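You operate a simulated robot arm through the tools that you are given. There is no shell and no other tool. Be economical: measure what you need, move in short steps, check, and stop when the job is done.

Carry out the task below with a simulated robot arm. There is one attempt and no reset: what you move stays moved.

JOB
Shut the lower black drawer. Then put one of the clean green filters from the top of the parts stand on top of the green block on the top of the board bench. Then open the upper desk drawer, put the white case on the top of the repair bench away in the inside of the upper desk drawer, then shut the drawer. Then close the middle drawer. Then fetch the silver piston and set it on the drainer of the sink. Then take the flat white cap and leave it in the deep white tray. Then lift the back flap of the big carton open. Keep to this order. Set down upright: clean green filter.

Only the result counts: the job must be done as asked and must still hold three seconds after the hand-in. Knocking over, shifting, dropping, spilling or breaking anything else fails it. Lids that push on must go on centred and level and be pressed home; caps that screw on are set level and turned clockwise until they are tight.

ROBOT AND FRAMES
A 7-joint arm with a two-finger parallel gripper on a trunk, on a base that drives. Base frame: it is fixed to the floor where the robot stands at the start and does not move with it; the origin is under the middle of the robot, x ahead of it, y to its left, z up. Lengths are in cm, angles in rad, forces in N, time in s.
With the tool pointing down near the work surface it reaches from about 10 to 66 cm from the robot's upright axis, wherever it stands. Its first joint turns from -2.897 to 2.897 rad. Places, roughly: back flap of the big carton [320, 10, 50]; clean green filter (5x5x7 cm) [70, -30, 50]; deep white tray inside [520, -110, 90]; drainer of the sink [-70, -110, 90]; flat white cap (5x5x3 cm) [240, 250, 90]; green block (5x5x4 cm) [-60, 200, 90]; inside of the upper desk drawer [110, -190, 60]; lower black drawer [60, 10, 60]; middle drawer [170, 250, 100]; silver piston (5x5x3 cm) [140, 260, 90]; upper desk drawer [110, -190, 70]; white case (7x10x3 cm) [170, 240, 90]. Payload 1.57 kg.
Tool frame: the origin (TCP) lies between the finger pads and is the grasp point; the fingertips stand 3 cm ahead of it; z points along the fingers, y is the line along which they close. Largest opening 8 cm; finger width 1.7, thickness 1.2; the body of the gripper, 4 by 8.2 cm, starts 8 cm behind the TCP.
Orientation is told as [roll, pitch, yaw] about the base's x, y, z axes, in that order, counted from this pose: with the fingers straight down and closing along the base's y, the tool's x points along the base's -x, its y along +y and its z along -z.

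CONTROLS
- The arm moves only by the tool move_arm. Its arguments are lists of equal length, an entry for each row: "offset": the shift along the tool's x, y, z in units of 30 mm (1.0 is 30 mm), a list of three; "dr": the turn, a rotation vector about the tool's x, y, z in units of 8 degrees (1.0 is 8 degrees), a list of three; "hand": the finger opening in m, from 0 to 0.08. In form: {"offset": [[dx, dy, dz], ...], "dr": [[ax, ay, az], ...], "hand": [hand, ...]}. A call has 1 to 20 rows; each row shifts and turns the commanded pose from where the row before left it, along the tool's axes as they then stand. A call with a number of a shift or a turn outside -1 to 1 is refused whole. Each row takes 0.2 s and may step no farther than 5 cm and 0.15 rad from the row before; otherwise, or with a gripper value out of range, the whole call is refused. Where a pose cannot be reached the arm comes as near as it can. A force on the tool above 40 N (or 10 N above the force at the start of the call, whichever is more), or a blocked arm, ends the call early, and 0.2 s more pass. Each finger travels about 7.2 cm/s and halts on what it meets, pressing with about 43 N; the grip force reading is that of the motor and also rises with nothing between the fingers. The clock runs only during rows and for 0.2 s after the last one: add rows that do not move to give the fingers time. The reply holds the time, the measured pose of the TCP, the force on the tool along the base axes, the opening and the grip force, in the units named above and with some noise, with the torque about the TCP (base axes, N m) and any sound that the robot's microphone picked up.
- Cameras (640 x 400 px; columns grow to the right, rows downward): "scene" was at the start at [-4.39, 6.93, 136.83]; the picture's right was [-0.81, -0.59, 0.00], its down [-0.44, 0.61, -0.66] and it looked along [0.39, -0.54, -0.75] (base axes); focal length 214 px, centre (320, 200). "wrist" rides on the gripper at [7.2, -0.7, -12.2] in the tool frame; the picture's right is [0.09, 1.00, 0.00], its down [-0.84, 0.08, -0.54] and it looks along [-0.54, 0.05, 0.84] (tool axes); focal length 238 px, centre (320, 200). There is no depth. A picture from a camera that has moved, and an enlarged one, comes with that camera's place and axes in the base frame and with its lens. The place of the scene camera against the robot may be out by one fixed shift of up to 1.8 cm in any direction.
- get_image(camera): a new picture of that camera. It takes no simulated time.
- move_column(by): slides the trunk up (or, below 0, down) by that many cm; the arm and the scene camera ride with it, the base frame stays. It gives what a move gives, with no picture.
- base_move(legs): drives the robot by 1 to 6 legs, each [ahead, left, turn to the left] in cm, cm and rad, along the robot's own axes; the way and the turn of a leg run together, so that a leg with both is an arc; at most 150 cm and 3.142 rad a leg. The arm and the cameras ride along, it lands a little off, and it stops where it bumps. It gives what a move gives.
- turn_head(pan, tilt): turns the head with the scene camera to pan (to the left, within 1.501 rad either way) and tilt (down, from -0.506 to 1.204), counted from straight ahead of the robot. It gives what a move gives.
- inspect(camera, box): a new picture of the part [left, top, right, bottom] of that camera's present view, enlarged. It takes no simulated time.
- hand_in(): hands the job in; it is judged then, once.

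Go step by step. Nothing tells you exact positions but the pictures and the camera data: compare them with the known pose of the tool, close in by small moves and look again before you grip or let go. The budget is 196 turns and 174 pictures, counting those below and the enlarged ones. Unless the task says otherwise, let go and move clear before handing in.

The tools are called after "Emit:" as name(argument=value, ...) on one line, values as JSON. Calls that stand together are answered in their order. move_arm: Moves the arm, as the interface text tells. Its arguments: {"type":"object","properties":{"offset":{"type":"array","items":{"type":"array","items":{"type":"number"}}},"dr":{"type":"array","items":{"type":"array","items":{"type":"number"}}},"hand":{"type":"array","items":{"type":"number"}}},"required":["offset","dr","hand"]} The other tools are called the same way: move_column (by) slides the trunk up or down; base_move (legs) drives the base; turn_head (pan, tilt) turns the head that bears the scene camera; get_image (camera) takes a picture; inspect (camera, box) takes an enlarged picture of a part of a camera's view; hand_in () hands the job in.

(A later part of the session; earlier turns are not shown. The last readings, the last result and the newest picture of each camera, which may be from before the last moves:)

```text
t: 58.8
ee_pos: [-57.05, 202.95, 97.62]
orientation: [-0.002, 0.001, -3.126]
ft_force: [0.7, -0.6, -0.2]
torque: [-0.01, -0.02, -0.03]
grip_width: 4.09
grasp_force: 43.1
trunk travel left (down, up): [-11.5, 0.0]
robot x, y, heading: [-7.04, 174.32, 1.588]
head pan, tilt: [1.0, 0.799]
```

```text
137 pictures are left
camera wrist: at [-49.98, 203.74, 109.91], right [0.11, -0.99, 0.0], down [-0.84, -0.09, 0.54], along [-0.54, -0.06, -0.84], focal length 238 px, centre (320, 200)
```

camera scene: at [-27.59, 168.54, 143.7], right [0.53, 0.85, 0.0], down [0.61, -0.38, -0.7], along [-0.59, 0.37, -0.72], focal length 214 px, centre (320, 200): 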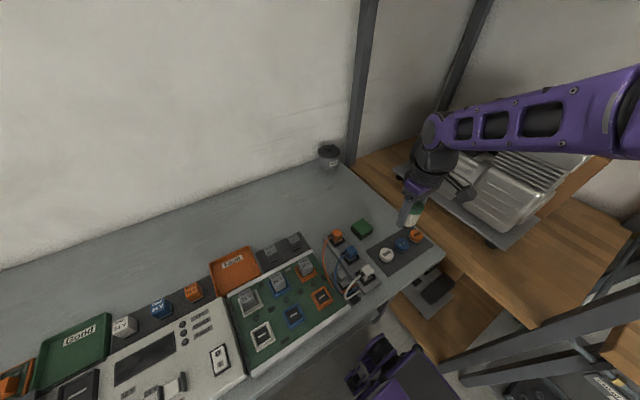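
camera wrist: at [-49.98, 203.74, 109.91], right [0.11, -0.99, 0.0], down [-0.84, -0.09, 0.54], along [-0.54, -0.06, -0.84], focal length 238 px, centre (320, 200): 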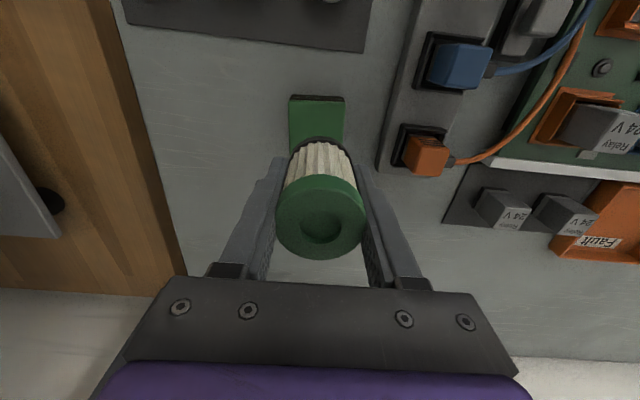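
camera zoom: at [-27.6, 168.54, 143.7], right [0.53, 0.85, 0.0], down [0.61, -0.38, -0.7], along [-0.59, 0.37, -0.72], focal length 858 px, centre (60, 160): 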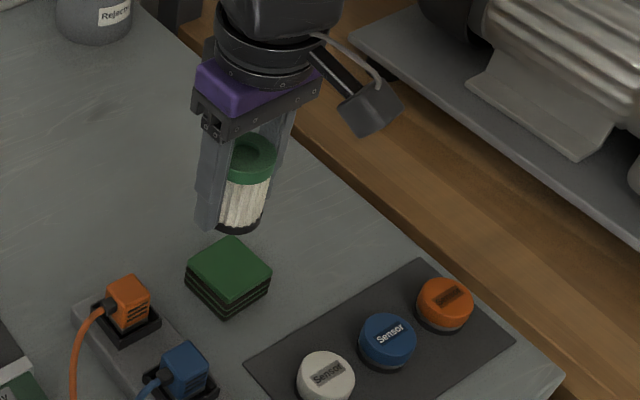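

The wrist view agrees to within half a centimetre, with the block at about (-56.8, 203.4). I'll fine-tune and lower gently.

Emit:
move_arm(offset=[[0.07, -0.13, 0.5], [0, 0, 0.6], [0, 0, 0.6], [0, 0, 0.2], [0, 0, 0.1]], dr=[[0, 0, 0], [0, 0, 0], [0, 0, 0], [0, 0, 0], [0, 0, 0]], hand=[0, 0, 0, 0, 0])

Emit:
inspect(camera="scene", box=[345, 190, 405, 240])

Emit:
get_image(camera="wrist")

```text
t: 60.0
ee_pos: [-56.92, 203.38, 91.61]
orientation: [-0.003, 0.003, -3.125]
ft_force: [0.9, 0.1, -0.3]
torque: [0.02, 0.02, -0.01]
grip_width: 4.03
grasp_force: 42.6
trunk travel left (down, up): [-11.5, 0.0]
robot x, y, heading: [-6.9, 174.24, 1.584]
head pan, tilt: [1.0, 0.799]
```

```text
8.00 times, centred on (375, 215) of scene
camera zoom: at [-27.6, 168.54, 143.7], right [0.53, 0.85, 0.0], down [0.61, -0.38, -0.7], along [-0.59, 0.37, -0.72], focal length 1716 px, centre (-120, 80)
```

zoom: 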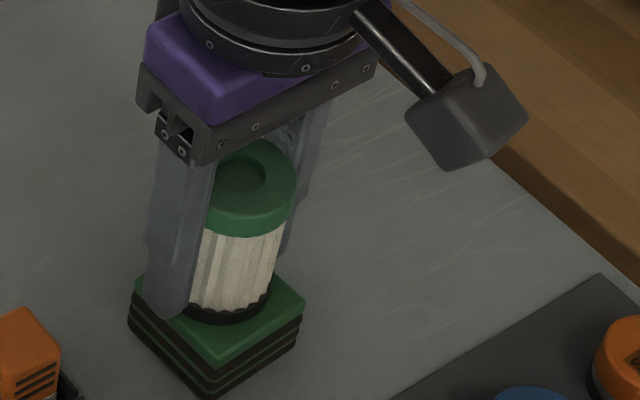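

```text
135 pictures are left
camera wrist: at [-49.76, 204.16, 103.91], right [0.11, -0.99, 0.0], down [-0.84, -0.09, 0.54], along [-0.54, -0.06, -0.84], focal length 238 px, centre (320, 200)
```

wrist: 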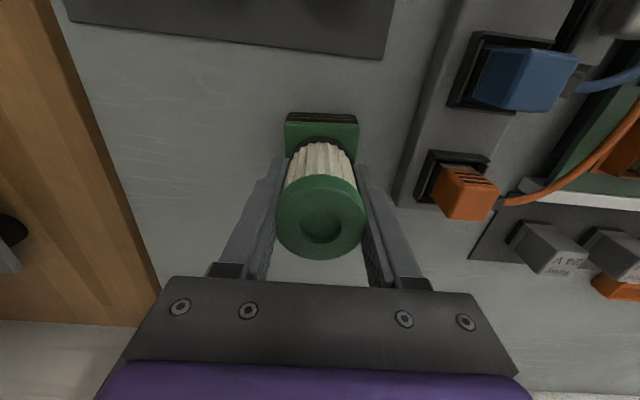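

It looks centred and is hovering just above the block. I'll lower in tiny steps until it touches.

Emit:
move_arm(offset=[[0, 0, 0.07], [0, 0, 0.07], [0, 0, 0.07], [0, 0, 0]], dr=[[0, 0, 0], [0, 0, 0], [0, 0, 0], [0, 0, 0]], hand=[0, 0, 0, 0])

Emit:
inspect(camera="scene", box=[345, 190, 405, 240])

```text
t: 61.1
ee_pos: [-57.12, 203.44, 91.39]
orientation: [-0.01, -0.007, -3.128]
ft_force: [2.7, -1.7, 17.0]
torque: [-0.24, -0.35, 0.03]
grip_width: 4.06
grasp_force: 43.5
trunk travel left (down, up): [-11.5, 0.0]
robot x, y, heading: [-6.78, 173.86, 1.588]
head pan, tilt: [1.0, 0.799]
stopped in row 4: the force on the tool passed its limit at 43 N (the readings are from after the stop); the commanded pose is now the measured one
```

```text
8.00 times, centred on (375, 215) of scene
camera zoom: at [-27.44, 168.46, 143.69], right [0.53, 0.85, 0.0], down [0.61, -0.38, -0.7], along [-0.59, 0.37, -0.72], focal length 1716 px, centre (-120, 80)
```

zoom: 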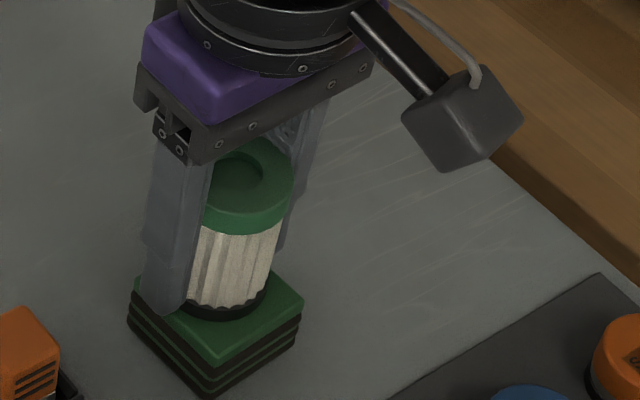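

It's in contact. I'll ease off slightly, release, and rise straight up.

Emit:
move_arm(offset=[[0, 0, -0.03], [0, 0, 0], [0, 0, 0], [0, 0, 0], [0, 0, 0], [0, 0, 0], [0, 0, -0.3], [0, 0, -0.7], [0, 0, -1], [0, 0, -1], [0, 0, -1]], dr=[[0, 0, 0], [0, 0, 0], [0, 0, 0], [0, 0, 0], [0, 0, 0], [0, 0, 0], [0, 0, 0], [0, 0, 0], [0, 0, 0], [0, 0, 0], [0, 0, 0]], hand=[0, 0.05, 0.06, 0.08, 0.08, 0.08, 0.08, 0.08, 0.08, 0.08, 0.08])

Emit:
inspect(camera="scene", box=[325, 160, 445, 260])

Emit:
get_image(camera="wrist")

```text
t: 63.5
ee_pos: [-57.14, 203.31, 103.38]
orientation: [-0.005, -0.003, -3.126]
ft_force: [0.7, -0.4, 0.2]
torque: [0.0, 0.02, 0.0]
grip_width: 8.01
grasp_force: 0.0
trunk travel left (down, up): [-11.5, 0.0]
robot x, y, heading: [-6.91, 174.32, 1.583]
head pan, tilt: [1.0, 0.799]
```

```text
4.00 times, centred on (385, 210) of scene
camera zoom: at [-27.6, 168.54, 143.7], right [0.53, 0.85, 0.0], down [0.61, -0.38, -0.7], along [-0.59, 0.37, -0.72], focal length 858 px, centre (60, 160)
```

zoom: 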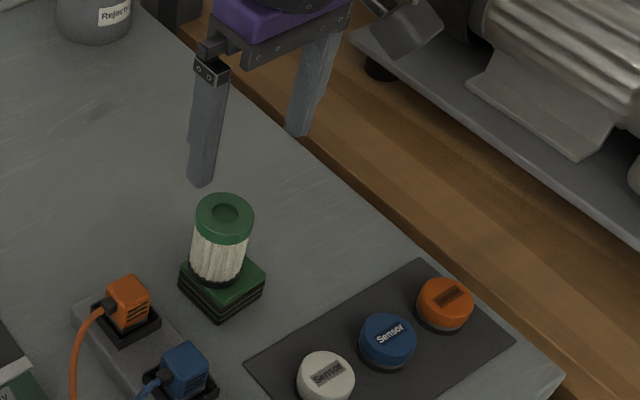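

```text
132 pictures are left
camera wrist: at [-49.82, 204.13, 115.65], right [0.11, -0.99, -0.01], down [-0.83, -0.09, 0.54], along [-0.54, -0.05, -0.84], focal length 238 px, centre (320, 200)
```

wrist: 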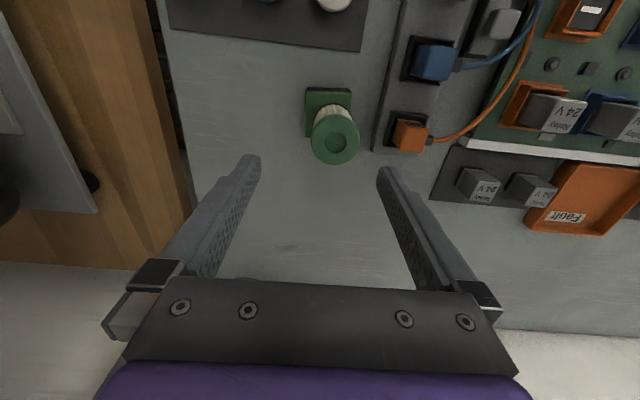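

The filter stands upright on the block. Now I'll tuck the arm in front, back off and turn round towards the desk.

Emit:
move_arm(offset=[[1, -0.05, -0.5], [1, -0.05, -0.5], [1, 0, 0], [1, 0, 0], [1, 0, 0], [1, 0, 0], [1, 0, 0], [1, 0, 0], [1, 0, 0], [1, 0, 0], [1, 0, 0], [1, 0, 0], [1, 0, 0], [1, 0, 0], [1, 0, 0], [1, 0, 0]], dr=[[0, 0, 0], [0, 0, 0], [0, 0, 0], [0, 0, 0], [0, 0, 0], [0, 0, 0], [0, 0, 0], [0, 0, 0], [0, 0, 0], [0, 0, 0], [0, 0, 0], [0, 0, 0], [0, 0, 0], [0, 0, 0], [0, 0, 0], [0, 0, 0]], hand=[0.08, 0.08, 0.08, 0.08, 0.08, 0.08, 0.08, 0.08, 0.08, 0.08, 0.08, 0.08, 0.08, 0.08, 0.08, 0.08])

Emit:
base_move(legs=[[-74, -27, 0], [0, 0, -1.571], [0, 0, -1.571]])

Emit:
turn_head(pan=0.4, tilt=0.5)

Emit:
get_image(camera="scene")

```text
t: 66.2
ee_pos: [-19.95, 203.42, 101.85]
orientation: [0.135, 0.025, -3.133]
ft_force: [1.1, 0.5, -0.2]
torque: [0.02, -0.03, -0.01]
grip_width: 8.03
grasp_force: 0.1
trunk travel left (down, up): [-11.5, 0.0]
robot x, y, heading: [-7.15, 173.84, 1.582]
head pan, tilt: [1.0, 0.799]
stopped in row 13: the arm was blocked; the commanded pose is now the measured one
```

```text
t: 78.2
ee_pos: [34.22, 71.43, 101.9]
orientation: [0.134, 0.025, 0.016]
ft_force: [-0.1, 0.5, 0.0]
torque: [0.0, -0.01, 0.0]
grip_width: 8.0
grasp_force: 0.0
trunk travel left (down, up): [-11.5, 0.0]
robot x, y, heading: [21.14, 100.74, -1.551]
head pan, tilt: [1.0, 0.799]
```

```text
t: 79.2
ee_pos: [34.31, 71.53, 101.81]
orientation: [0.135, 0.026, 0.015]
ft_force: [0.5, -0.2, 0.2]
torque: [0.0, 0.0, -0.01]
grip_width: 8.02
grasp_force: 0.0
trunk travel left (down, up): [-11.5, 0.0]
robot x, y, heading: [21.09, 100.36, -1.556]
head pan, tilt: [0.4, 0.499]
```

```text
131 pictures are left
camera scene: at [42.65, 104.26, 146.35], right [-0.53, -0.84, 0.0], down [-0.4, 0.25, -0.88], along [0.74, -0.47, -0.47], focal length 214 px, centre (320, 200)
```

scene: 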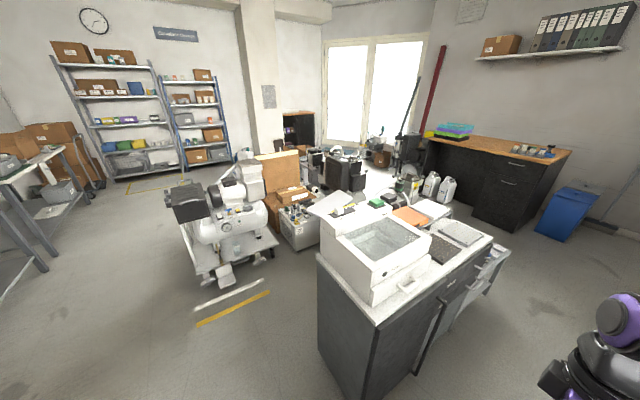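

The desk is in the far right corner. I'll zoom in on its drawers.

Emit:
inspect(camera="scene", box=[420, 110, 600, 240])

Emit:
turn_head(pan=-0.2, tilt=0.5)

Emit:
get_image(camera="scene")

```text
3.08 times, centred on (510, 175) of scene
camera zoom: at [42.65, 104.26, 146.35], right [-0.53, -0.84, 0.0], down [-0.4, 0.25, -0.88], along [0.74, -0.47, -0.47], focal length 660 px, centre (-265, 277)
```

zoom: 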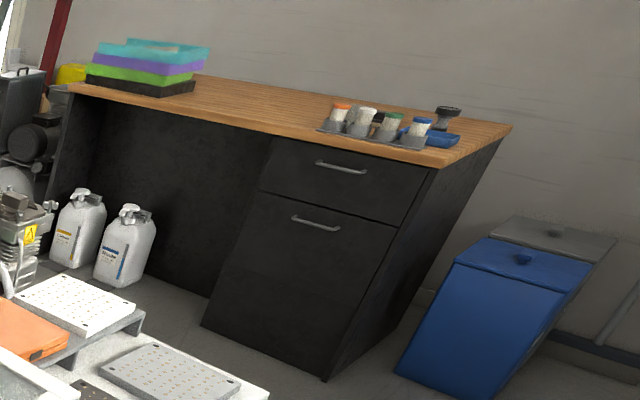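

```text
t: 80.2
ee_pos: [34.16, 71.45, 101.85]
orientation: [0.133, 0.025, 0.014]
ft_force: [-0.2, -0.3, -0.7]
torque: [-0.01, 0.0, -0.02]
grip_width: 8.01
grasp_force: 0.1
trunk travel left (down, up): [-11.5, 0.0]
robot x, y, heading: [20.96, 100.79, -1.555]
head pan, tilt: [-0.201, 0.499]
```

```text
129 pictures are left
camera scene: at [42.64, 104.26, 146.35], right [-0.54, -0.84, 0.0], down [-0.4, 0.25, -0.88], along [0.74, -0.47, -0.47], focal length 214 px, centre (320, 200)
```

scene: 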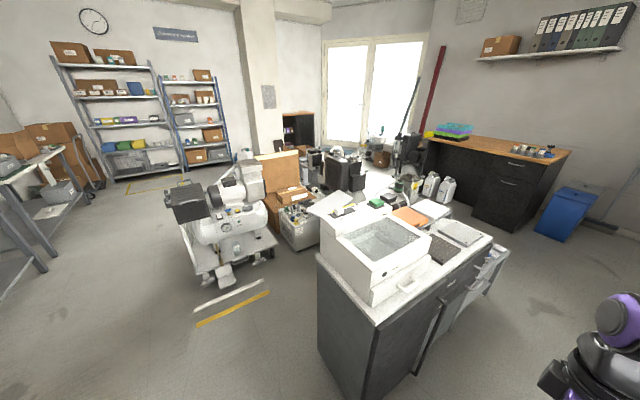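

The head seems to be jammed at the old pan, probably by the tucked elbow. I'll extend the arm again, level it, and re-aim the head.

Emit:
move_arm(offset=[[0, -0.5, -0.2], [0, -0.7, 0], [0, -0.7, 0], [0, -0.7, 0], [0.5, -0.7, 0], [0.5, -0.7, 0], [0.5, 0, 0], [0.5, 0, 0]], dr=[[0, 0, 0], [0.97, -0.18, 0], [0, 0, 0], [0, 0, 0], [0, 0, 0], [0, 0, 0], [0, 0, 0], [0, 0, 0]], hand=[0.08, 0.08, 0.08, 0.08, 0.08, 0.08, 0.08, 0.08])

Emit:
turn_head(pan=0.2, tilt=0.55)

Emit:
get_image(camera="scene")

```text
t: 82.0
ee_pos: [28.25, 59.48, 102.1]
orientation: [-0.002, -0.002, 0.012]
ft_force: [0.2, -0.5, 0.4]
torque: [0.01, -0.01, -0.06]
grip_width: 7.98
grasp_force: 0.1
trunk travel left (down, up): [-11.5, 0.0]
robot x, y, heading: [21.05, 100.67, -1.551]
head pan, tilt: [-0.201, 0.499]
```

```text
t: 82.9
ee_pos: [28.4, 59.49, 101.87]
orientation: [0.0, -0.003, 0.012]
ft_force: [0.1, 0.1, 0.4]
torque: [0.0, 0.03, 0.03]
grip_width: 7.99
grasp_force: 0.1
trunk travel left (down, up): [-11.5, 0.0]
robot x, y, heading: [21.13, 100.71, -1.552]
head pan, tilt: [0.201, 0.55]
```

```text
128 pictures are left
camera scene: at [36.89, 100.37, 145.84], right [-0.98, -0.22, 0.0], down [-0.11, 0.51, -0.85], along [0.18, -0.83, -0.52], focal length 214 px, centre (320, 200)
```

scene: 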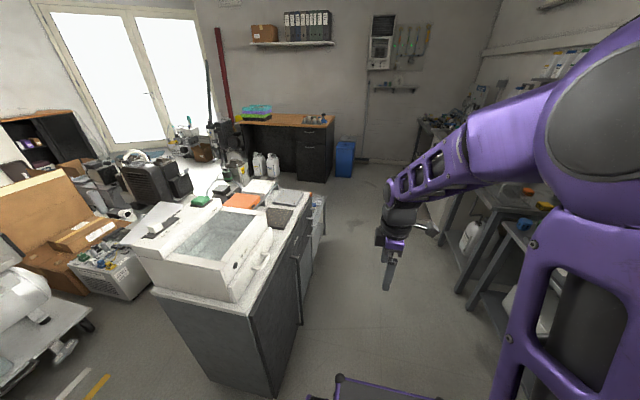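

The head is free again. I'll drive down the corridor towards the desk.

Emit:
base_move(legs=[[145, 4, 0]])

Emit:
get_image(camera="scene")

```text
t: 90.2
ee_pos: [34.95, -86.29, 101.98]
orientation: [-0.001, -0.002, 0.013]
ft_force: [0.6, 0.0, 0.2]
torque: [0.02, 0.01, 0.02]
grip_width: 8.01
grasp_force: 0.0
trunk travel left (down, up): [-11.5, 0.0]
robot x, y, heading: [27.66, -45.4, -1.553]
head pan, tilt: [0.201, 0.55]
```

```text
127 pictures are left
camera scene: at [43.53, -45.33, 145.84], right [-0.98, -0.22, 0.0], down [-0.11, 0.51, -0.85], along [0.18, -0.83, -0.52], focal length 214 px, centre (320, 200)
```

scene: 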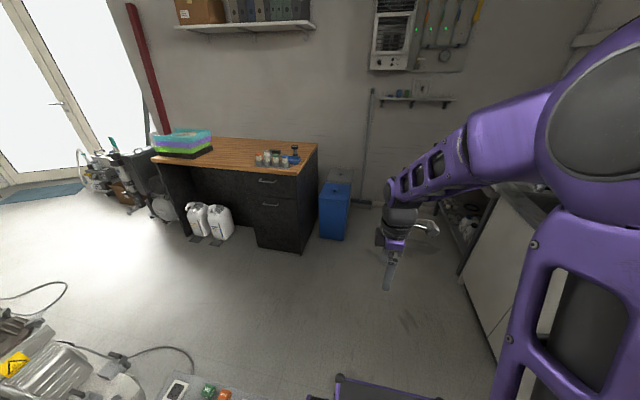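

Emit:
inspect(camera="scene", box=[230, 140, 340, 260])

```text
3.33 times, centred on (285, 200) of scene
camera zoom: at [43.53, -45.33, 145.84], right [-0.98, -0.22, 0.0], down [-0.11, 0.51, -0.85], along [0.18, -0.83, -0.52], focal length 715 px, centre (437, 200)
```

zoom: 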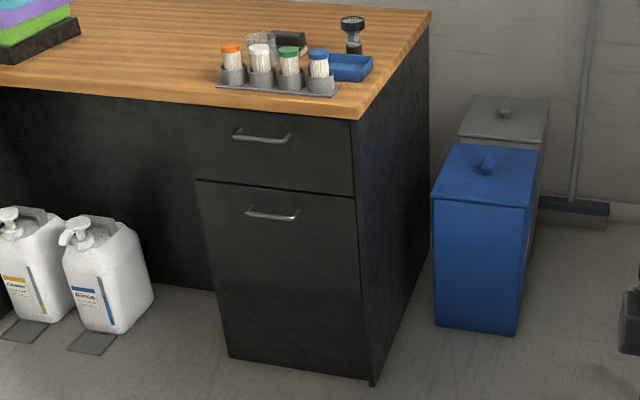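

The upper drawer handle is near [113.6, -179, 73.5], facing +y. I'll drive to about (112, -118) facing it and rotate the tool square to the desk.

Emit:
base_move(legs=[[73, 0, 0], [0, 85, 0]])

Emit:
move_arm(offset=[[0, 0, 0], [0, 0, 0], [0, 0, 0], [0, 0, 0], [0, 0, 0], [0, 0, 0], [0, 0, 0], [0, 0, 0], [0, 0, 0], [0, 0, 0], [0, 0, 0], [0, 0, 0]], dr=[[0, 0, 1], [0, 0, 1], [0, 0, 1], [0, 0, 1], [0, 0, 1], [0, 0, 1], [0, 0, 1], [0, 0, 1], [0, 0, 1], [0, 0, 1], [0, 0, 1], [0, 0, 0.35]], hand=[0.08, 0.08, 0.08, 0.08, 0.08, 0.08, 0.08, 0.08, 0.08, 0.08, 0.08, 0.08])

Emit:
get_image(camera="scene")

Emit:
get_image(camera="wrist")

```text
t: 102.2
ee_pos: [120.1, -158.17, 102.04]
orientation: [-0.002, -0.002, 0.002]
ft_force: [-0.5, 0.2, -0.2]
torque: [-0.03, 0.03, -0.01]
grip_width: 8.0
grasp_force: 0.1
trunk travel left (down, up): [-11.5, 0.0]
robot x, y, heading: [113.19, -116.96, -1.564]
head pan, tilt: [0.201, 0.55]
```

```text
t: 104.8
ee_pos: [120.18, -158.04, 101.96]
orientation: [0.002, -0.002, -1.584]
ft_force: [-0.2, -1.3, 0.2]
torque: [0.01, -0.02, -0.03]
grip_width: 7.98
grasp_force: 0.2
trunk travel left (down, up): [-11.5, 0.0]
robot x, y, heading: [113.16, -116.71, -1.562]
head pan, tilt: [0.201, 0.55]
```

```text
125 pictures are left
camera scene: at [129.06, -117.24, 145.84], right [-0.98, -0.21, 0.0], down [-0.11, 0.51, -0.85], along [0.18, -0.83, -0.52], focal length 214 px, centre (320, 200)
```

scene: 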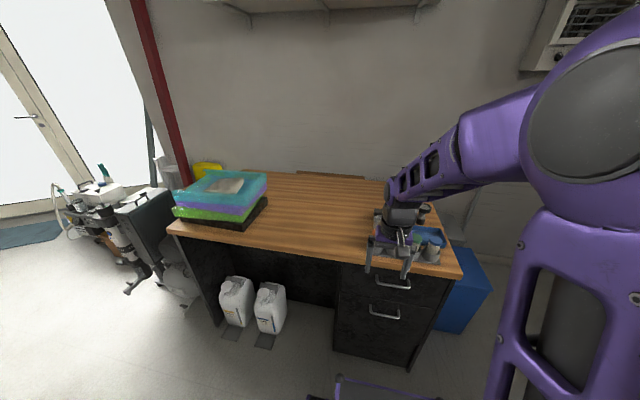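

```text
124 pictures are left
camera wrist: at [119.55, -150.83, 114.29], right [1.0, 0.08, 0.0], down [0.07, -0.84, 0.54], along [0.04, -0.54, -0.84], focal length 238 px, centre (320, 200)
```

wrist: 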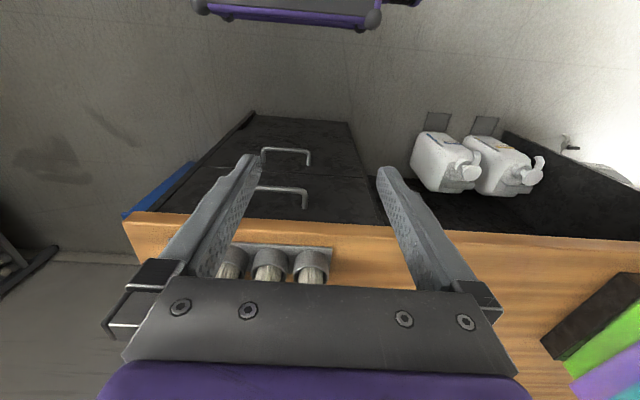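

I'll move over to the handle's x and lower for a close look.

Emit:
move_arm(offset=[[0, -0.7, 1], [0, -0.7, 1], [0, -0.7, 1], [0, 0, 1], [0, 0, 1], [0, 0, 0]], dr=[[0, 0, 0], [0, 0, 0], [0, 0, 0], [0, 0, 0], [0, 0, 0], [0, 0, 0]], hand=[0, 0, 0, 0, 0, 0])

Emit:
get_image(camera="wrist")

Emit:
inspect(camera="scene", box=[330, 180, 470, 320])

```text
t: 106.2
ee_pos: [113.78, -157.89, 86.99]
orientation: [0.003, -0.002, -1.583]
ft_force: [0.2, -0.5, 0.7]
torque: [0.0, 0.0, -0.02]
grip_width: 0.0
grasp_force: 21.4
trunk travel left (down, up): [-11.5, 0.0]
robot x, y, heading: [112.9, -116.98, -1.565]
head pan, tilt: [0.201, 0.55]
```

```text
123 pictures are left
camera wrist: at [113.22, -150.68, 99.23], right [1.0, 0.08, 0.0], down [0.07, -0.84, 0.54], along [0.04, -0.54, -0.84], focal length 238 px, centre (320, 200)
```

wrist: 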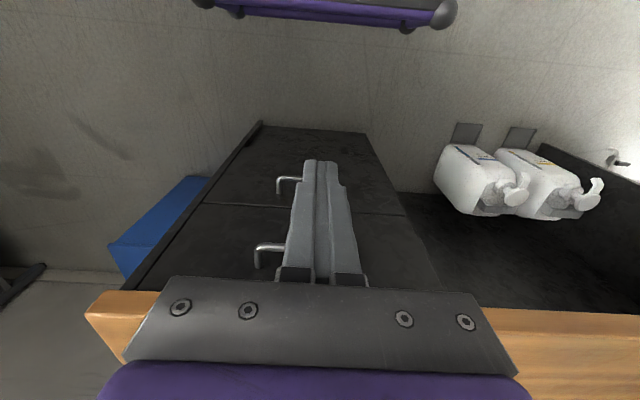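

```text
2.86 times, centred on (400, 250) of scene
camera zoom: at [129.06, -117.25, 145.84], right [-0.98, -0.21, 0.0], down [-0.11, 0.51, -0.85], along [0.18, -0.83, -0.52], focal length 613 px, centre (91, 57)
```

zoom: 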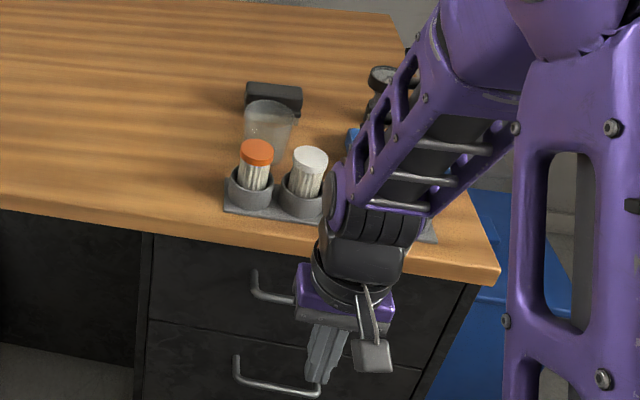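

The bar is at about y=-173.2, z=76.3, x 107–119, with the desk front at y≈-178. I'll hook behind the bar from above with closed fingers, moving over the gap first.

Emit:
move_arm(offset=[[-1, -0.2, 0], [-1, 0, 0], [-1, 0, 0], [-1, 0, 0], [-1, 0, 0], [-0.9, 0, 0], [0, 0, 0.7], [0, 0, 0]], dr=[[0, 0, 0], [0, 0, 0], [0, 0, 0], [0, 0, 0], [0, 0, 0], [0, 0, 0], [0, 0, 0], [0, 0, 0]], hand=[0, 0, 0, 0, 0, 0, 0, 0])

Emit:
get_image(camera="wrist")

Emit:
inspect(camera="scene", box=[330, 180, 470, 320])

```text
t: 108.0
ee_pos: [113.04, -175.76, 84.9]
orientation: [0.001, -0.001, -1.584]
ft_force: [0.1, 0.3, 0.5]
torque: [0.01, -0.01, -0.02]
grip_width: 0.0
grasp_force: 21.9
trunk travel left (down, up): [-11.5, 0.0]
robot x, y, heading: [113.63, -117.03, -1.564]
head pan, tilt: [0.201, 0.55]
```

```text
121 pictures are left
camera wrist: at [112.37, -168.53, 97.2], right [1.0, 0.08, 0.0], down [0.07, -0.84, 0.54], along [0.04, -0.54, -0.84], focal length 238 px, centre (320, 200)
```

wrist: 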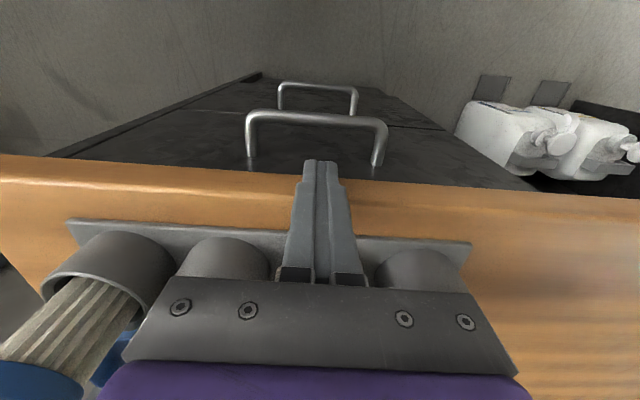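

```text
2.86 times, centred on (400, 250) of scene
camera zoom: at [129.06, -117.23, 145.84], right [-0.98, -0.21, 0.0], down [-0.11, 0.51, -0.85], along [0.18, -0.83, -0.52], focal length 613 px, centre (91, 57)
```

zoom: 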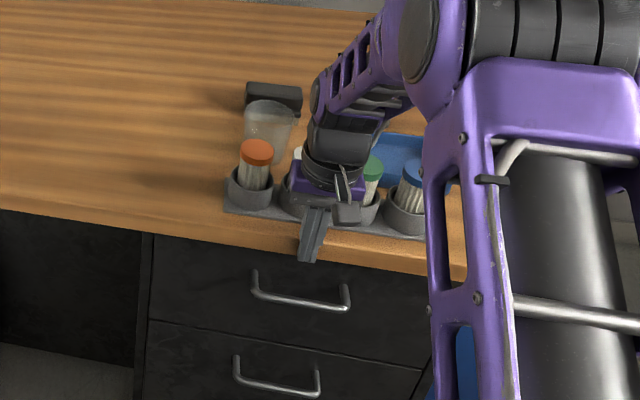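

The fingers line up with the gap and clear the vial rack. I'll tilt slightly away from the vials and lower behind the bar.

Emit:
move_arm(offset=[[0, 0, 0], [0.104, 0, 0.74], [0.104, 0, 0.74], [0.104, 0, 0.74], [0.08, 0, 0.57], [0, 0, 0]], dr=[[0, -1, 0], [0, 0, 0], [0, 0, 0], [0, 0, 0], [0, 0, 0], [0, 0, 0]], hand=[0, 0, 0, 0, 0, 0])

Emit:
get_image(camera="wrist")

Emit:
inspect(camera="scene", box=[330, 180, 470, 320])

```text
t: 109.4
ee_pos: [113.04, -175.73, 76.47]
orientation: [0.002, -0.144, -1.582]
ft_force: [-0.9, -0.8, -0.3]
torque: [0.02, 0.01, 0.01]
grip_width: 0.0
grasp_force: 21.1
trunk travel left (down, up): [-11.5, 0.0]
robot x, y, heading: [113.53, -117.08, -1.563]
head pan, tilt: [0.201, 0.55]
```

```text
119 pictures are left
camera wrist: at [112.45, -166.9, 87.64], right [1.0, 0.08, -0.01], down [0.07, -0.75, 0.65], along [0.04, -0.65, -0.76], focal length 238 px, centre (320, 200)
```

wrist: 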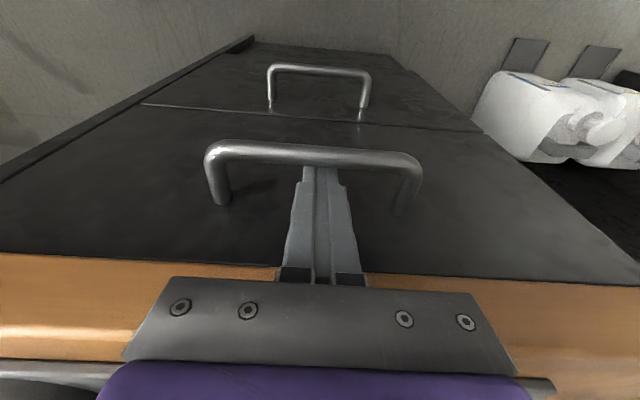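

```text
2.86 times, centred on (400, 250) of scene
camera zoom: at [129.06, -117.24, 145.84], right [-0.98, -0.21, 0.0], down [-0.11, 0.51, -0.85], along [0.18, -0.83, -0.52], focal length 613 px, centre (91, 57)
```

zoom: 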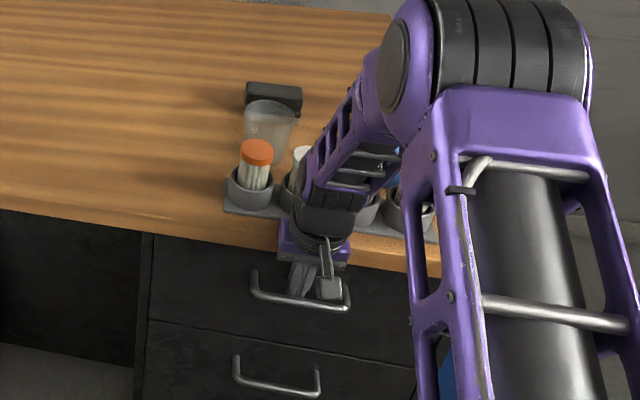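

The fingers are behind the bar with nothing touching. I'll pull the drawer towards the robot.

Emit:
move_arm(offset=[[0.4, 0, -0.058], [0.4, 0, -0.058], [0.5, 0, -0.072], [0.6, 0, -0.087], [0.6, 0, -0.087], [0.6, 0, -0.087], [0.6, 0, -0.087], [0.6, 0, -0.087], [0.6, 0, -0.087], [0.6, 0, -0.087], [0.6, 0, -0.087], [0.6, 0, -0.087], [0, 0, 0]], dr=[[0, 0, 0], [0, 0, 0], [0, 0, 0], [0, 0, 0], [0, 0, 0], [0, 0, 0], [0, 0, 0], [0, 0, 0], [0, 0, 0], [0, 0, 0], [0, 0, 0], [0, 0, 0], [0, 0, 0]], hand=[0, 0, 0, 0, 0, 0, 0, 0, 0, 0, 0, 0, 0])

Emit:
get_image(camera="wrist")

Emit:
get_image(camera="scene")

```text
t: 112.2
ee_pos: [113.27, -155.47, 76.6]
orientation: [0.002, -0.141, -1.583]
ft_force: [-0.3, 0.2, -0.7]
torque: [-0.04, 0.0, -0.02]
grip_width: 0.0
grasp_force: 21.9
trunk travel left (down, up): [-11.5, 0.0]
robot x, y, heading: [113.7, -116.89, -1.565]
head pan, tilt: [0.201, 0.55]
```

```text
117 pictures are left
camera wrist: at [112.73, -146.58, 87.7], right [1.0, 0.08, -0.01], down [0.07, -0.75, 0.65], along [0.04, -0.65, -0.76], focal length 238 px, centre (320, 200)
```

wrist: 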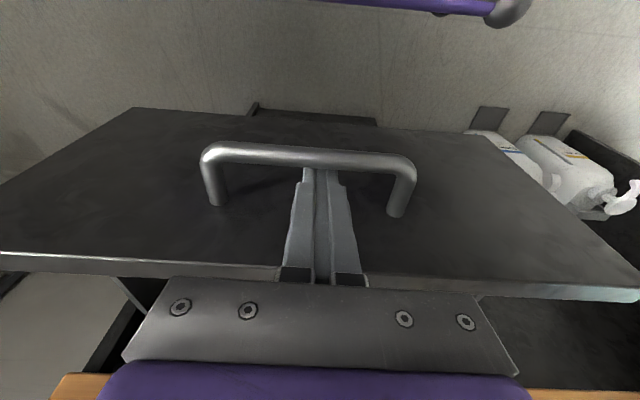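

```text
116 pictures are left
camera scene: at [129.06, -117.23, 145.84], right [-0.98, -0.21, 0.0], down [-0.11, 0.51, -0.85], along [0.18, -0.83, -0.52], focal length 214 px, centre (320, 200)
```

scene: 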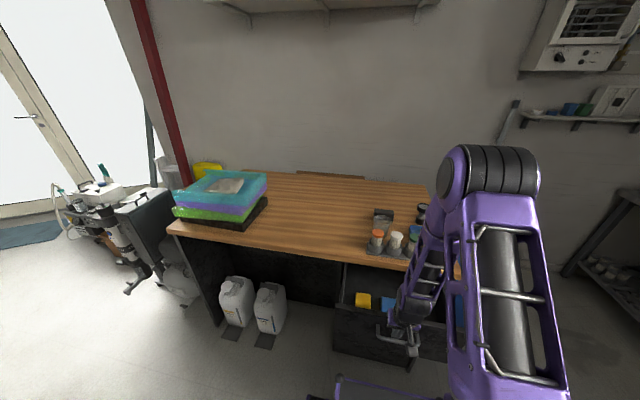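

The drawer is open about 19 cm. I'll unhook upwards and look inside.

Emit:
move_arm(offset=[[-0.07, 0, -0.5], [-0.139, 0, -0.99], [-0.139, 0, -0.99], [-0.139, 0, -0.99], [-0.139, 0, -0.99], [-0.139, 0, -0.99], [-0.139, 0, -0.99], [-0.139, 0, -0.99], [-0.139, 0, -0.99]], dr=[[0, 0, 0], [0, 0, 0], [0, 0, 0], [0, 0, 0], [0, 0, 0], [0, 0, 0], [0, 0, 0], [0, 0, 0], [0, 1, 0]], hand=[0, 0, 0, 0, 0, 0, 0, 0.08, 0.08])

Emit:
get_image(camera="wrist")

Emit:
get_image(camera="scene")

```text
t: 114.2
ee_pos: [113.15, -155.39, 101.98]
orientation: [0.001, 0.002, -1.583]
ft_force: [0.0, 0.4, -0.9]
torque: [-0.01, 0.0, -0.02]
grip_width: 7.96
grasp_force: 1.0
trunk travel left (down, up): [-11.5, 0.0]
robot x, y, heading: [113.3, -117.13, -1.562]
head pan, tilt: [0.201, 0.55]
```

```text
115 pictures are left
camera wrist: at [112.66, -148.17, 114.33], right [1.0, 0.08, 0.0], down [0.07, -0.84, 0.54], along [0.04, -0.54, -0.84], focal length 238 px, centre (320, 200)
```

wrist: 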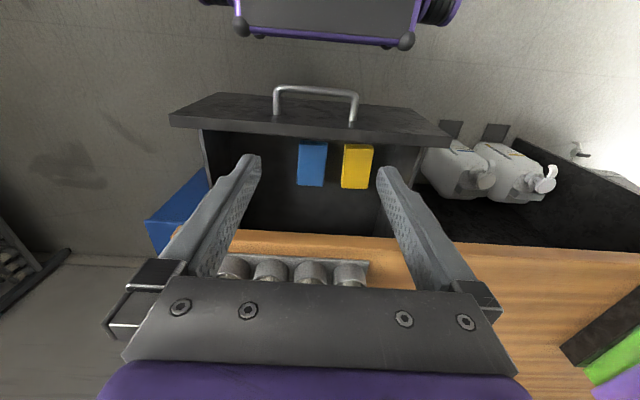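

```text
114 pictures are left
camera scene: at [129.06, -117.23, 145.84], right [-0.98, -0.21, 0.0], down [-0.11, 0.51, -0.85], along [0.18, -0.83, -0.52], focal length 214 px, centre (320, 200)
```

scene: 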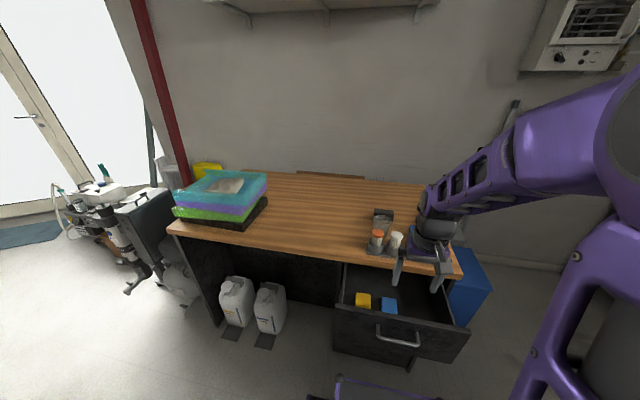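

The drawer is open with plenty of room on its right side. Now I'll drive back to the repair bench for the white case.

Emit:
base_move(legs=[[0, -86, 0], [-146, 0, 0], [-70, 0, 0], [0, 0, -1.571], [0, 0, -1.571]])

Emit:
turn_head(pan=-0.6, tilt=0.5)

Emit:
get_image(camera="scene")

```text
t: 141.0
ee_pos: [25.17, 136.97, 102.05]
orientation: [0.002, -0.003, 1.566]
ft_force: [-0.4, -1.4, -0.3]
torque: [0.03, -0.02, 0.01]
grip_width: 8.02
grasp_force: 0.2
trunk travel left (down, up): [-11.5, 0.0]
robot x, y, heading: [25.44, 98.36, 1.587]
head pan, tilt: [0.201, 0.55]
```

```text
t: 142.2
ee_pos: [25.18, 136.83, 102.02]
orientation: [0.001, -0.002, 1.569]
ft_force: [-0.3, 0.5, -0.6]
torque: [-0.05, 0.04, 0.0]
grip_width: 8.01
grasp_force: 0.0
trunk travel left (down, up): [-11.5, 0.0]
robot x, y, heading: [25.55, 98.64, 1.585]
head pan, tilt: [-0.6, 0.499]
```

```text
113 pictures are left
camera scene: at [16.54, 96.08, 146.3], right [0.83, -0.55, 0.0], down [-0.26, -0.4, -0.88], along [0.48, 0.73, -0.48], focal length 214 px, centre (320, 200)
```

scene: 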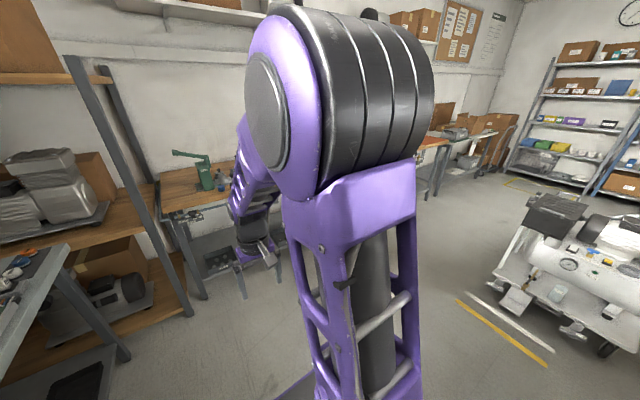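

The floor ahead is free. I'll drive along the repair bench towards the white case.

Emit:
base_move(legs=[[65, 0, 0], [0, -130, 0]])

Emit:
turn_head(pan=0.3, tilt=0.6)

Emit:
get_image(camera="scene")

Emit:
get_image(camera="wrist")

```text
t: 158.0
ee_pos: [153.18, 203.24, 101.99]
orientation: [0.002, -0.003, 1.559]
ft_force: [-0.8, 0.4, -0.2]
torque: [0.01, 0.01, 0.05]
grip_width: 8.0
grasp_force: 0.0
trunk travel left (down, up): [-11.5, 0.0]
robot x, y, heading: [152.78, 165.18, 1.575]
head pan, tilt: [-0.6, 0.499]
```

```text
t: 159.2
ee_pos: [153.05, 203.35, 102.05]
orientation: [0.0, -0.002, 1.56]
ft_force: [0.7, 0.0, -0.1]
torque: [-0.02, -0.01, 0.02]
grip_width: 7.99
grasp_force: 0.0
trunk travel left (down, up): [-11.5, 0.0]
robot x, y, heading: [153.28, 165.12, 1.582]
head pan, tilt: [0.3, 0.6]
```

```text
112 pictures are left
camera scene: at [136.6, 163.39, 145.39], right [0.95, 0.3, 0.0], down [0.17, -0.54, -0.83], along [-0.25, 0.79, -0.56], focal length 214 px, centre (320, 200)
```

scene: 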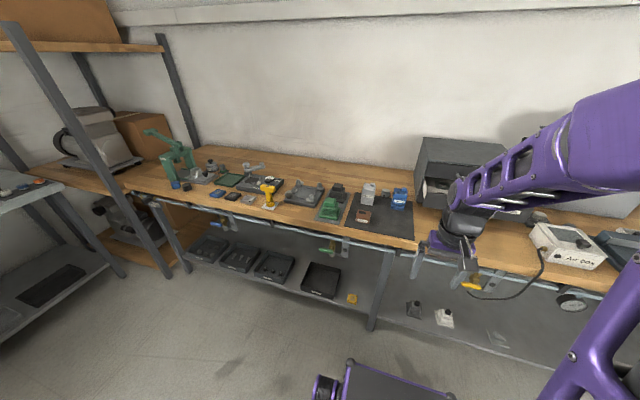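

```text
111 pictures are left
camera wrist: at [153.79, 196.24, 114.29], right [-1.0, -0.08, 0.0], down [-0.07, 0.84, 0.54], along [-0.04, 0.54, -0.84], focal length 238 px, centre (320, 200)
```

wrist: 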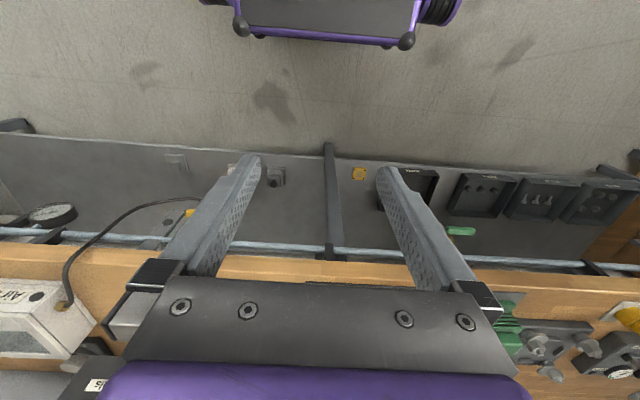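

The arm hides the case. I'll move further right so the case comes into the left half of the view.

Emit:
base_move(legs=[[0, -30, 0]])

Emit:
get_image(camera="scene")

```text
t: 162.6
ee_pos: [182.87, 203.78, 101.96]
orientation: [0.002, -0.002, 1.562]
ft_force: [0.1, -0.6, -0.9]
torque: [0.02, 0.02, -0.02]
grip_width: 8.01
grasp_force: 0.1
trunk travel left (down, up): [-11.5, 0.0]
robot x, y, heading: [182.91, 164.94, 1.582]
head pan, tilt: [0.3, 0.6]
```

```text
110 pictures are left
camera scene: at [166.41, 163.67, 145.39], right [0.95, 0.31, 0.0], down [0.17, -0.54, -0.83], along [-0.25, 0.79, -0.56], focal length 214 px, centre (320, 200)
```

scene: 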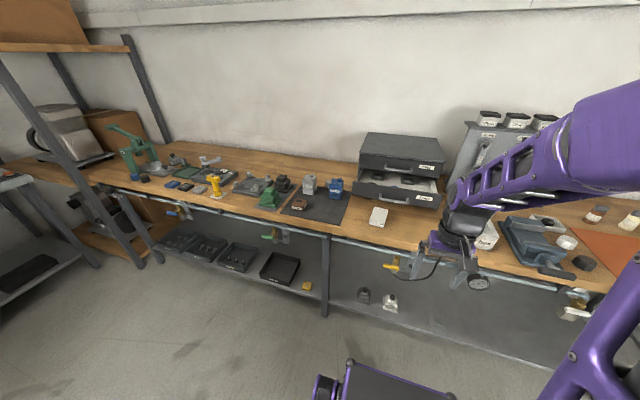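

Emit:
inspect(camera="scene", box=[320, 130, 480, 250])

Emit:
inspect(camera="scene", box=[160, 140, 360, 230])

Emit:
get_image(camera="wrist")

```text
3.33 times, centred on (400, 190) of scene
camera zoom: at [166.41, 163.67, 145.39], right [0.95, 0.31, 0.0], down [0.17, -0.54, -0.83], along [-0.25, 0.79, -0.56], focal length 715 px, centre (53, 233)
```

zoom: 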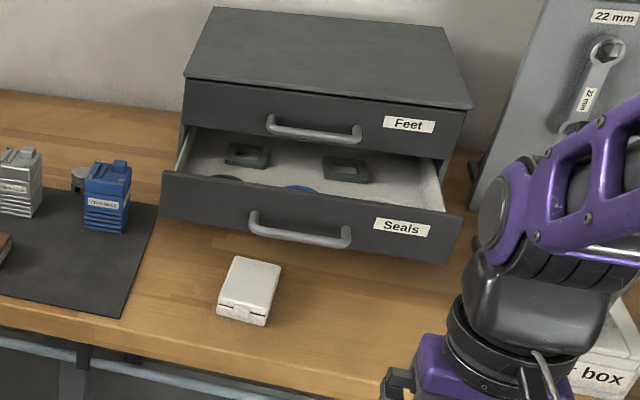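

```text
3.20 times, centred on (260, 185) of scene
camera zoom: at [166.41, 163.67, 145.39], right [0.95, 0.31, 0.0], down [0.17, -0.54, -0.83], along [-0.25, 0.79, -0.56], focal length 686 px, centre (512, 248)
```

zoom: 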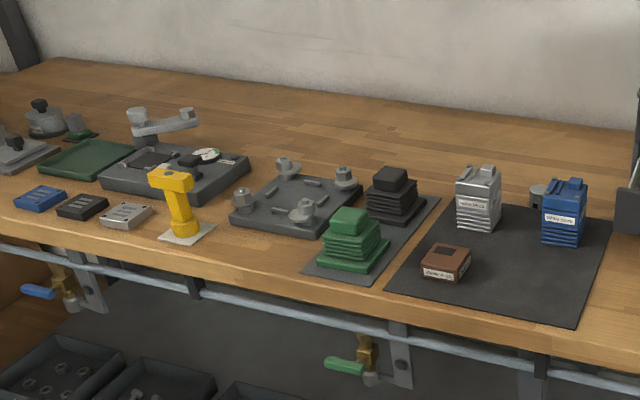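

```text
107 pictures are left
camera wrist: at [183.54, 196.55, 114.29], right [-1.0, -0.08, 0.0], down [-0.07, 0.84, 0.54], along [-0.05, 0.54, -0.84], focal length 238 px, centre (320, 200)
```

wrist: 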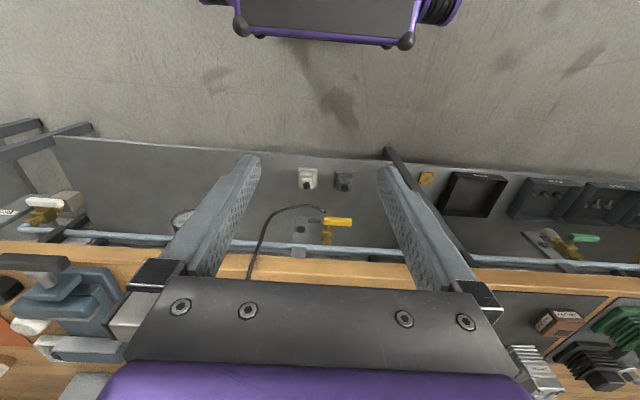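

The case is near (169, 242), in front of the open middle drawer, and the silver piston stands behind the blue pump. I'll move closer for a wrist view of the case.

Emit:
base_move(legs=[[9, 0, 0]])

Emit:
move_arm(offset=[[0, 0.95, -0.5], [0, 0.95, -0.5], [0, 0.95, 0], [0, 0.95, 0], [0, 0.9, 0], [0, 0, 0]], dr=[[0, 0, 0], [0, 0, 0], [0, 0, 0], [0, 0, 0], [0, 0, 0], [0, 0, 0]], hand=[0.08, 0.08, 0.08, 0.08, 0.08, 0.08])

Emit:
get_image(camera="wrist")

```text
t: 163.7
ee_pos: [182.85, 212.6, 102.09]
orientation: [0.002, -0.001, 1.563]
ft_force: [-0.3, -0.1, 0.5]
torque: [0.0, 0.02, -0.01]
grip_width: 8.01
grasp_force: 0.1
trunk travel left (down, up): [-11.5, 0.0]
robot x, y, heading: [182.85, 173.93, 1.581]
head pan, tilt: [0.3, 0.6]
```

```text
t: 165.1
ee_pos: [168.8, 212.7, 104.84]
orientation: [-0.001, -0.001, 1.562]
ft_force: [-0.4, -0.2, -0.1]
torque: [0.0, 0.0, -0.01]
grip_width: 8.01
grasp_force: 0.1
trunk travel left (down, up): [-11.5, 0.0]
robot x, y, heading: [182.73, 173.84, 1.577]
head pan, tilt: [0.3, 0.6]
```

```text
106 pictures are left
camera wrist: at [169.33, 205.49, 117.25], right [-1.0, -0.08, 0.0], down [-0.07, 0.84, 0.54], along [-0.05, 0.54, -0.84], focal length 238 px, centre (320, 200)
```

wrist: 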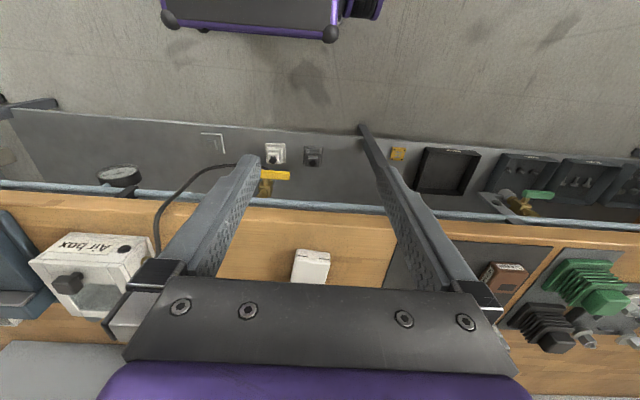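

Partly visible. I'll move further over it.

Emit:
move_arm(offset=[[-1, 0, 0], [-1, 0, 0], [-1, 0, 0], [-1, 0, 0], [-0.5, 0, 0], [0, 0, 0]], dr=[[0, 0, 0], [0, 0, 0], [0, 0, 0], [0, 0, 0], [0, 0, 0], [0, 0, 0]], hand=[0.08, 0.08, 0.08, 0.08, 0.08, 0.08])

Emit:
get_image(camera="wrist")

Emit:
get_image(camera="scene")

```text
t: 166.5
ee_pos: [168.86, 226.25, 105.02]
orientation: [0.001, 0.001, 1.561]
ft_force: [0.7, -0.5, 0.6]
torque: [-0.01, 0.01, -0.01]
grip_width: 8.02
grasp_force: 0.1
trunk travel left (down, up): [-11.5, 0.0]
robot x, y, heading: [182.89, 174.28, 1.578]
head pan, tilt: [0.3, 0.6]
```

```text
105 pictures are left
camera wrist: at [169.51, 219.06, 117.3], right [-1.0, -0.08, 0.0], down [-0.07, 0.84, 0.54], along [-0.05, 0.54, -0.84], focal length 238 px, centre (320, 200)
```

wrist: 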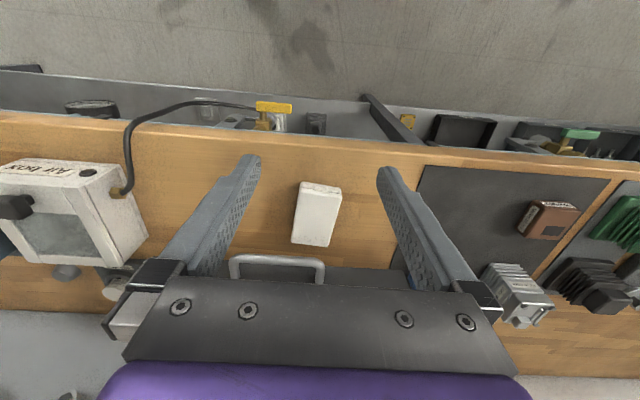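

```text
104 pictures are left
camera scene: at [166.31, 172.6, 145.39], right [0.95, 0.31, 0.0], down [0.17, -0.54, -0.83], along [-0.25, 0.79, -0.56], focal length 214 px, centre (320, 200)
```

scene: 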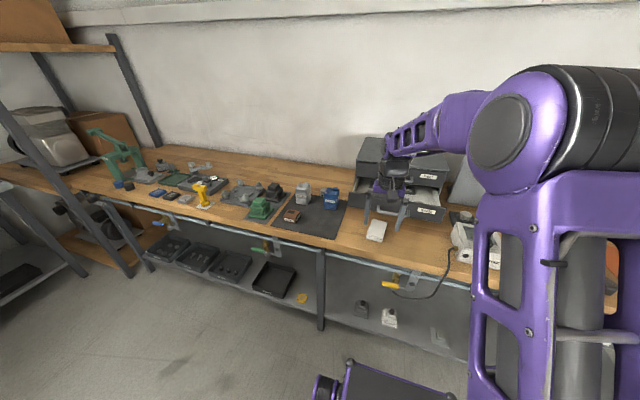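

I have a good view of the case and will zoom in to measure it.

Emit:
inspect(camera="wrist", box=[220, 150, 420, 290])

Emit:
inspect(camera="scene", box=[330, 170, 450, 260])

```text
2.86 times, centred on (320, 220) of wrist
camera zoom: at [169.51, 219.06, 117.3], right [-1.0, -0.08, 0.0], down [-0.07, 0.84, 0.54], along [-0.05, 0.54, -0.84], focal length 681 px, centre (320, 143)
```

zoom: 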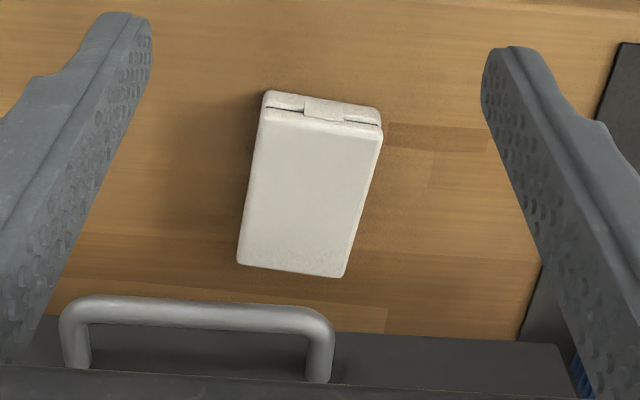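

```text
4.44 times, centred on (390, 215) of scene
camera zoom: at [166.31, 172.6, 145.39], right [0.95, 0.31, 0.0], down [0.17, -0.54, -0.83], along [-0.25, 0.79, -0.56], focal length 953 px, centre (9, 133)
```

zoom: 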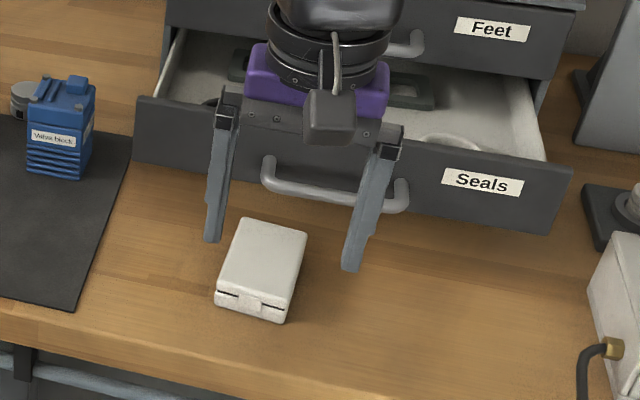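

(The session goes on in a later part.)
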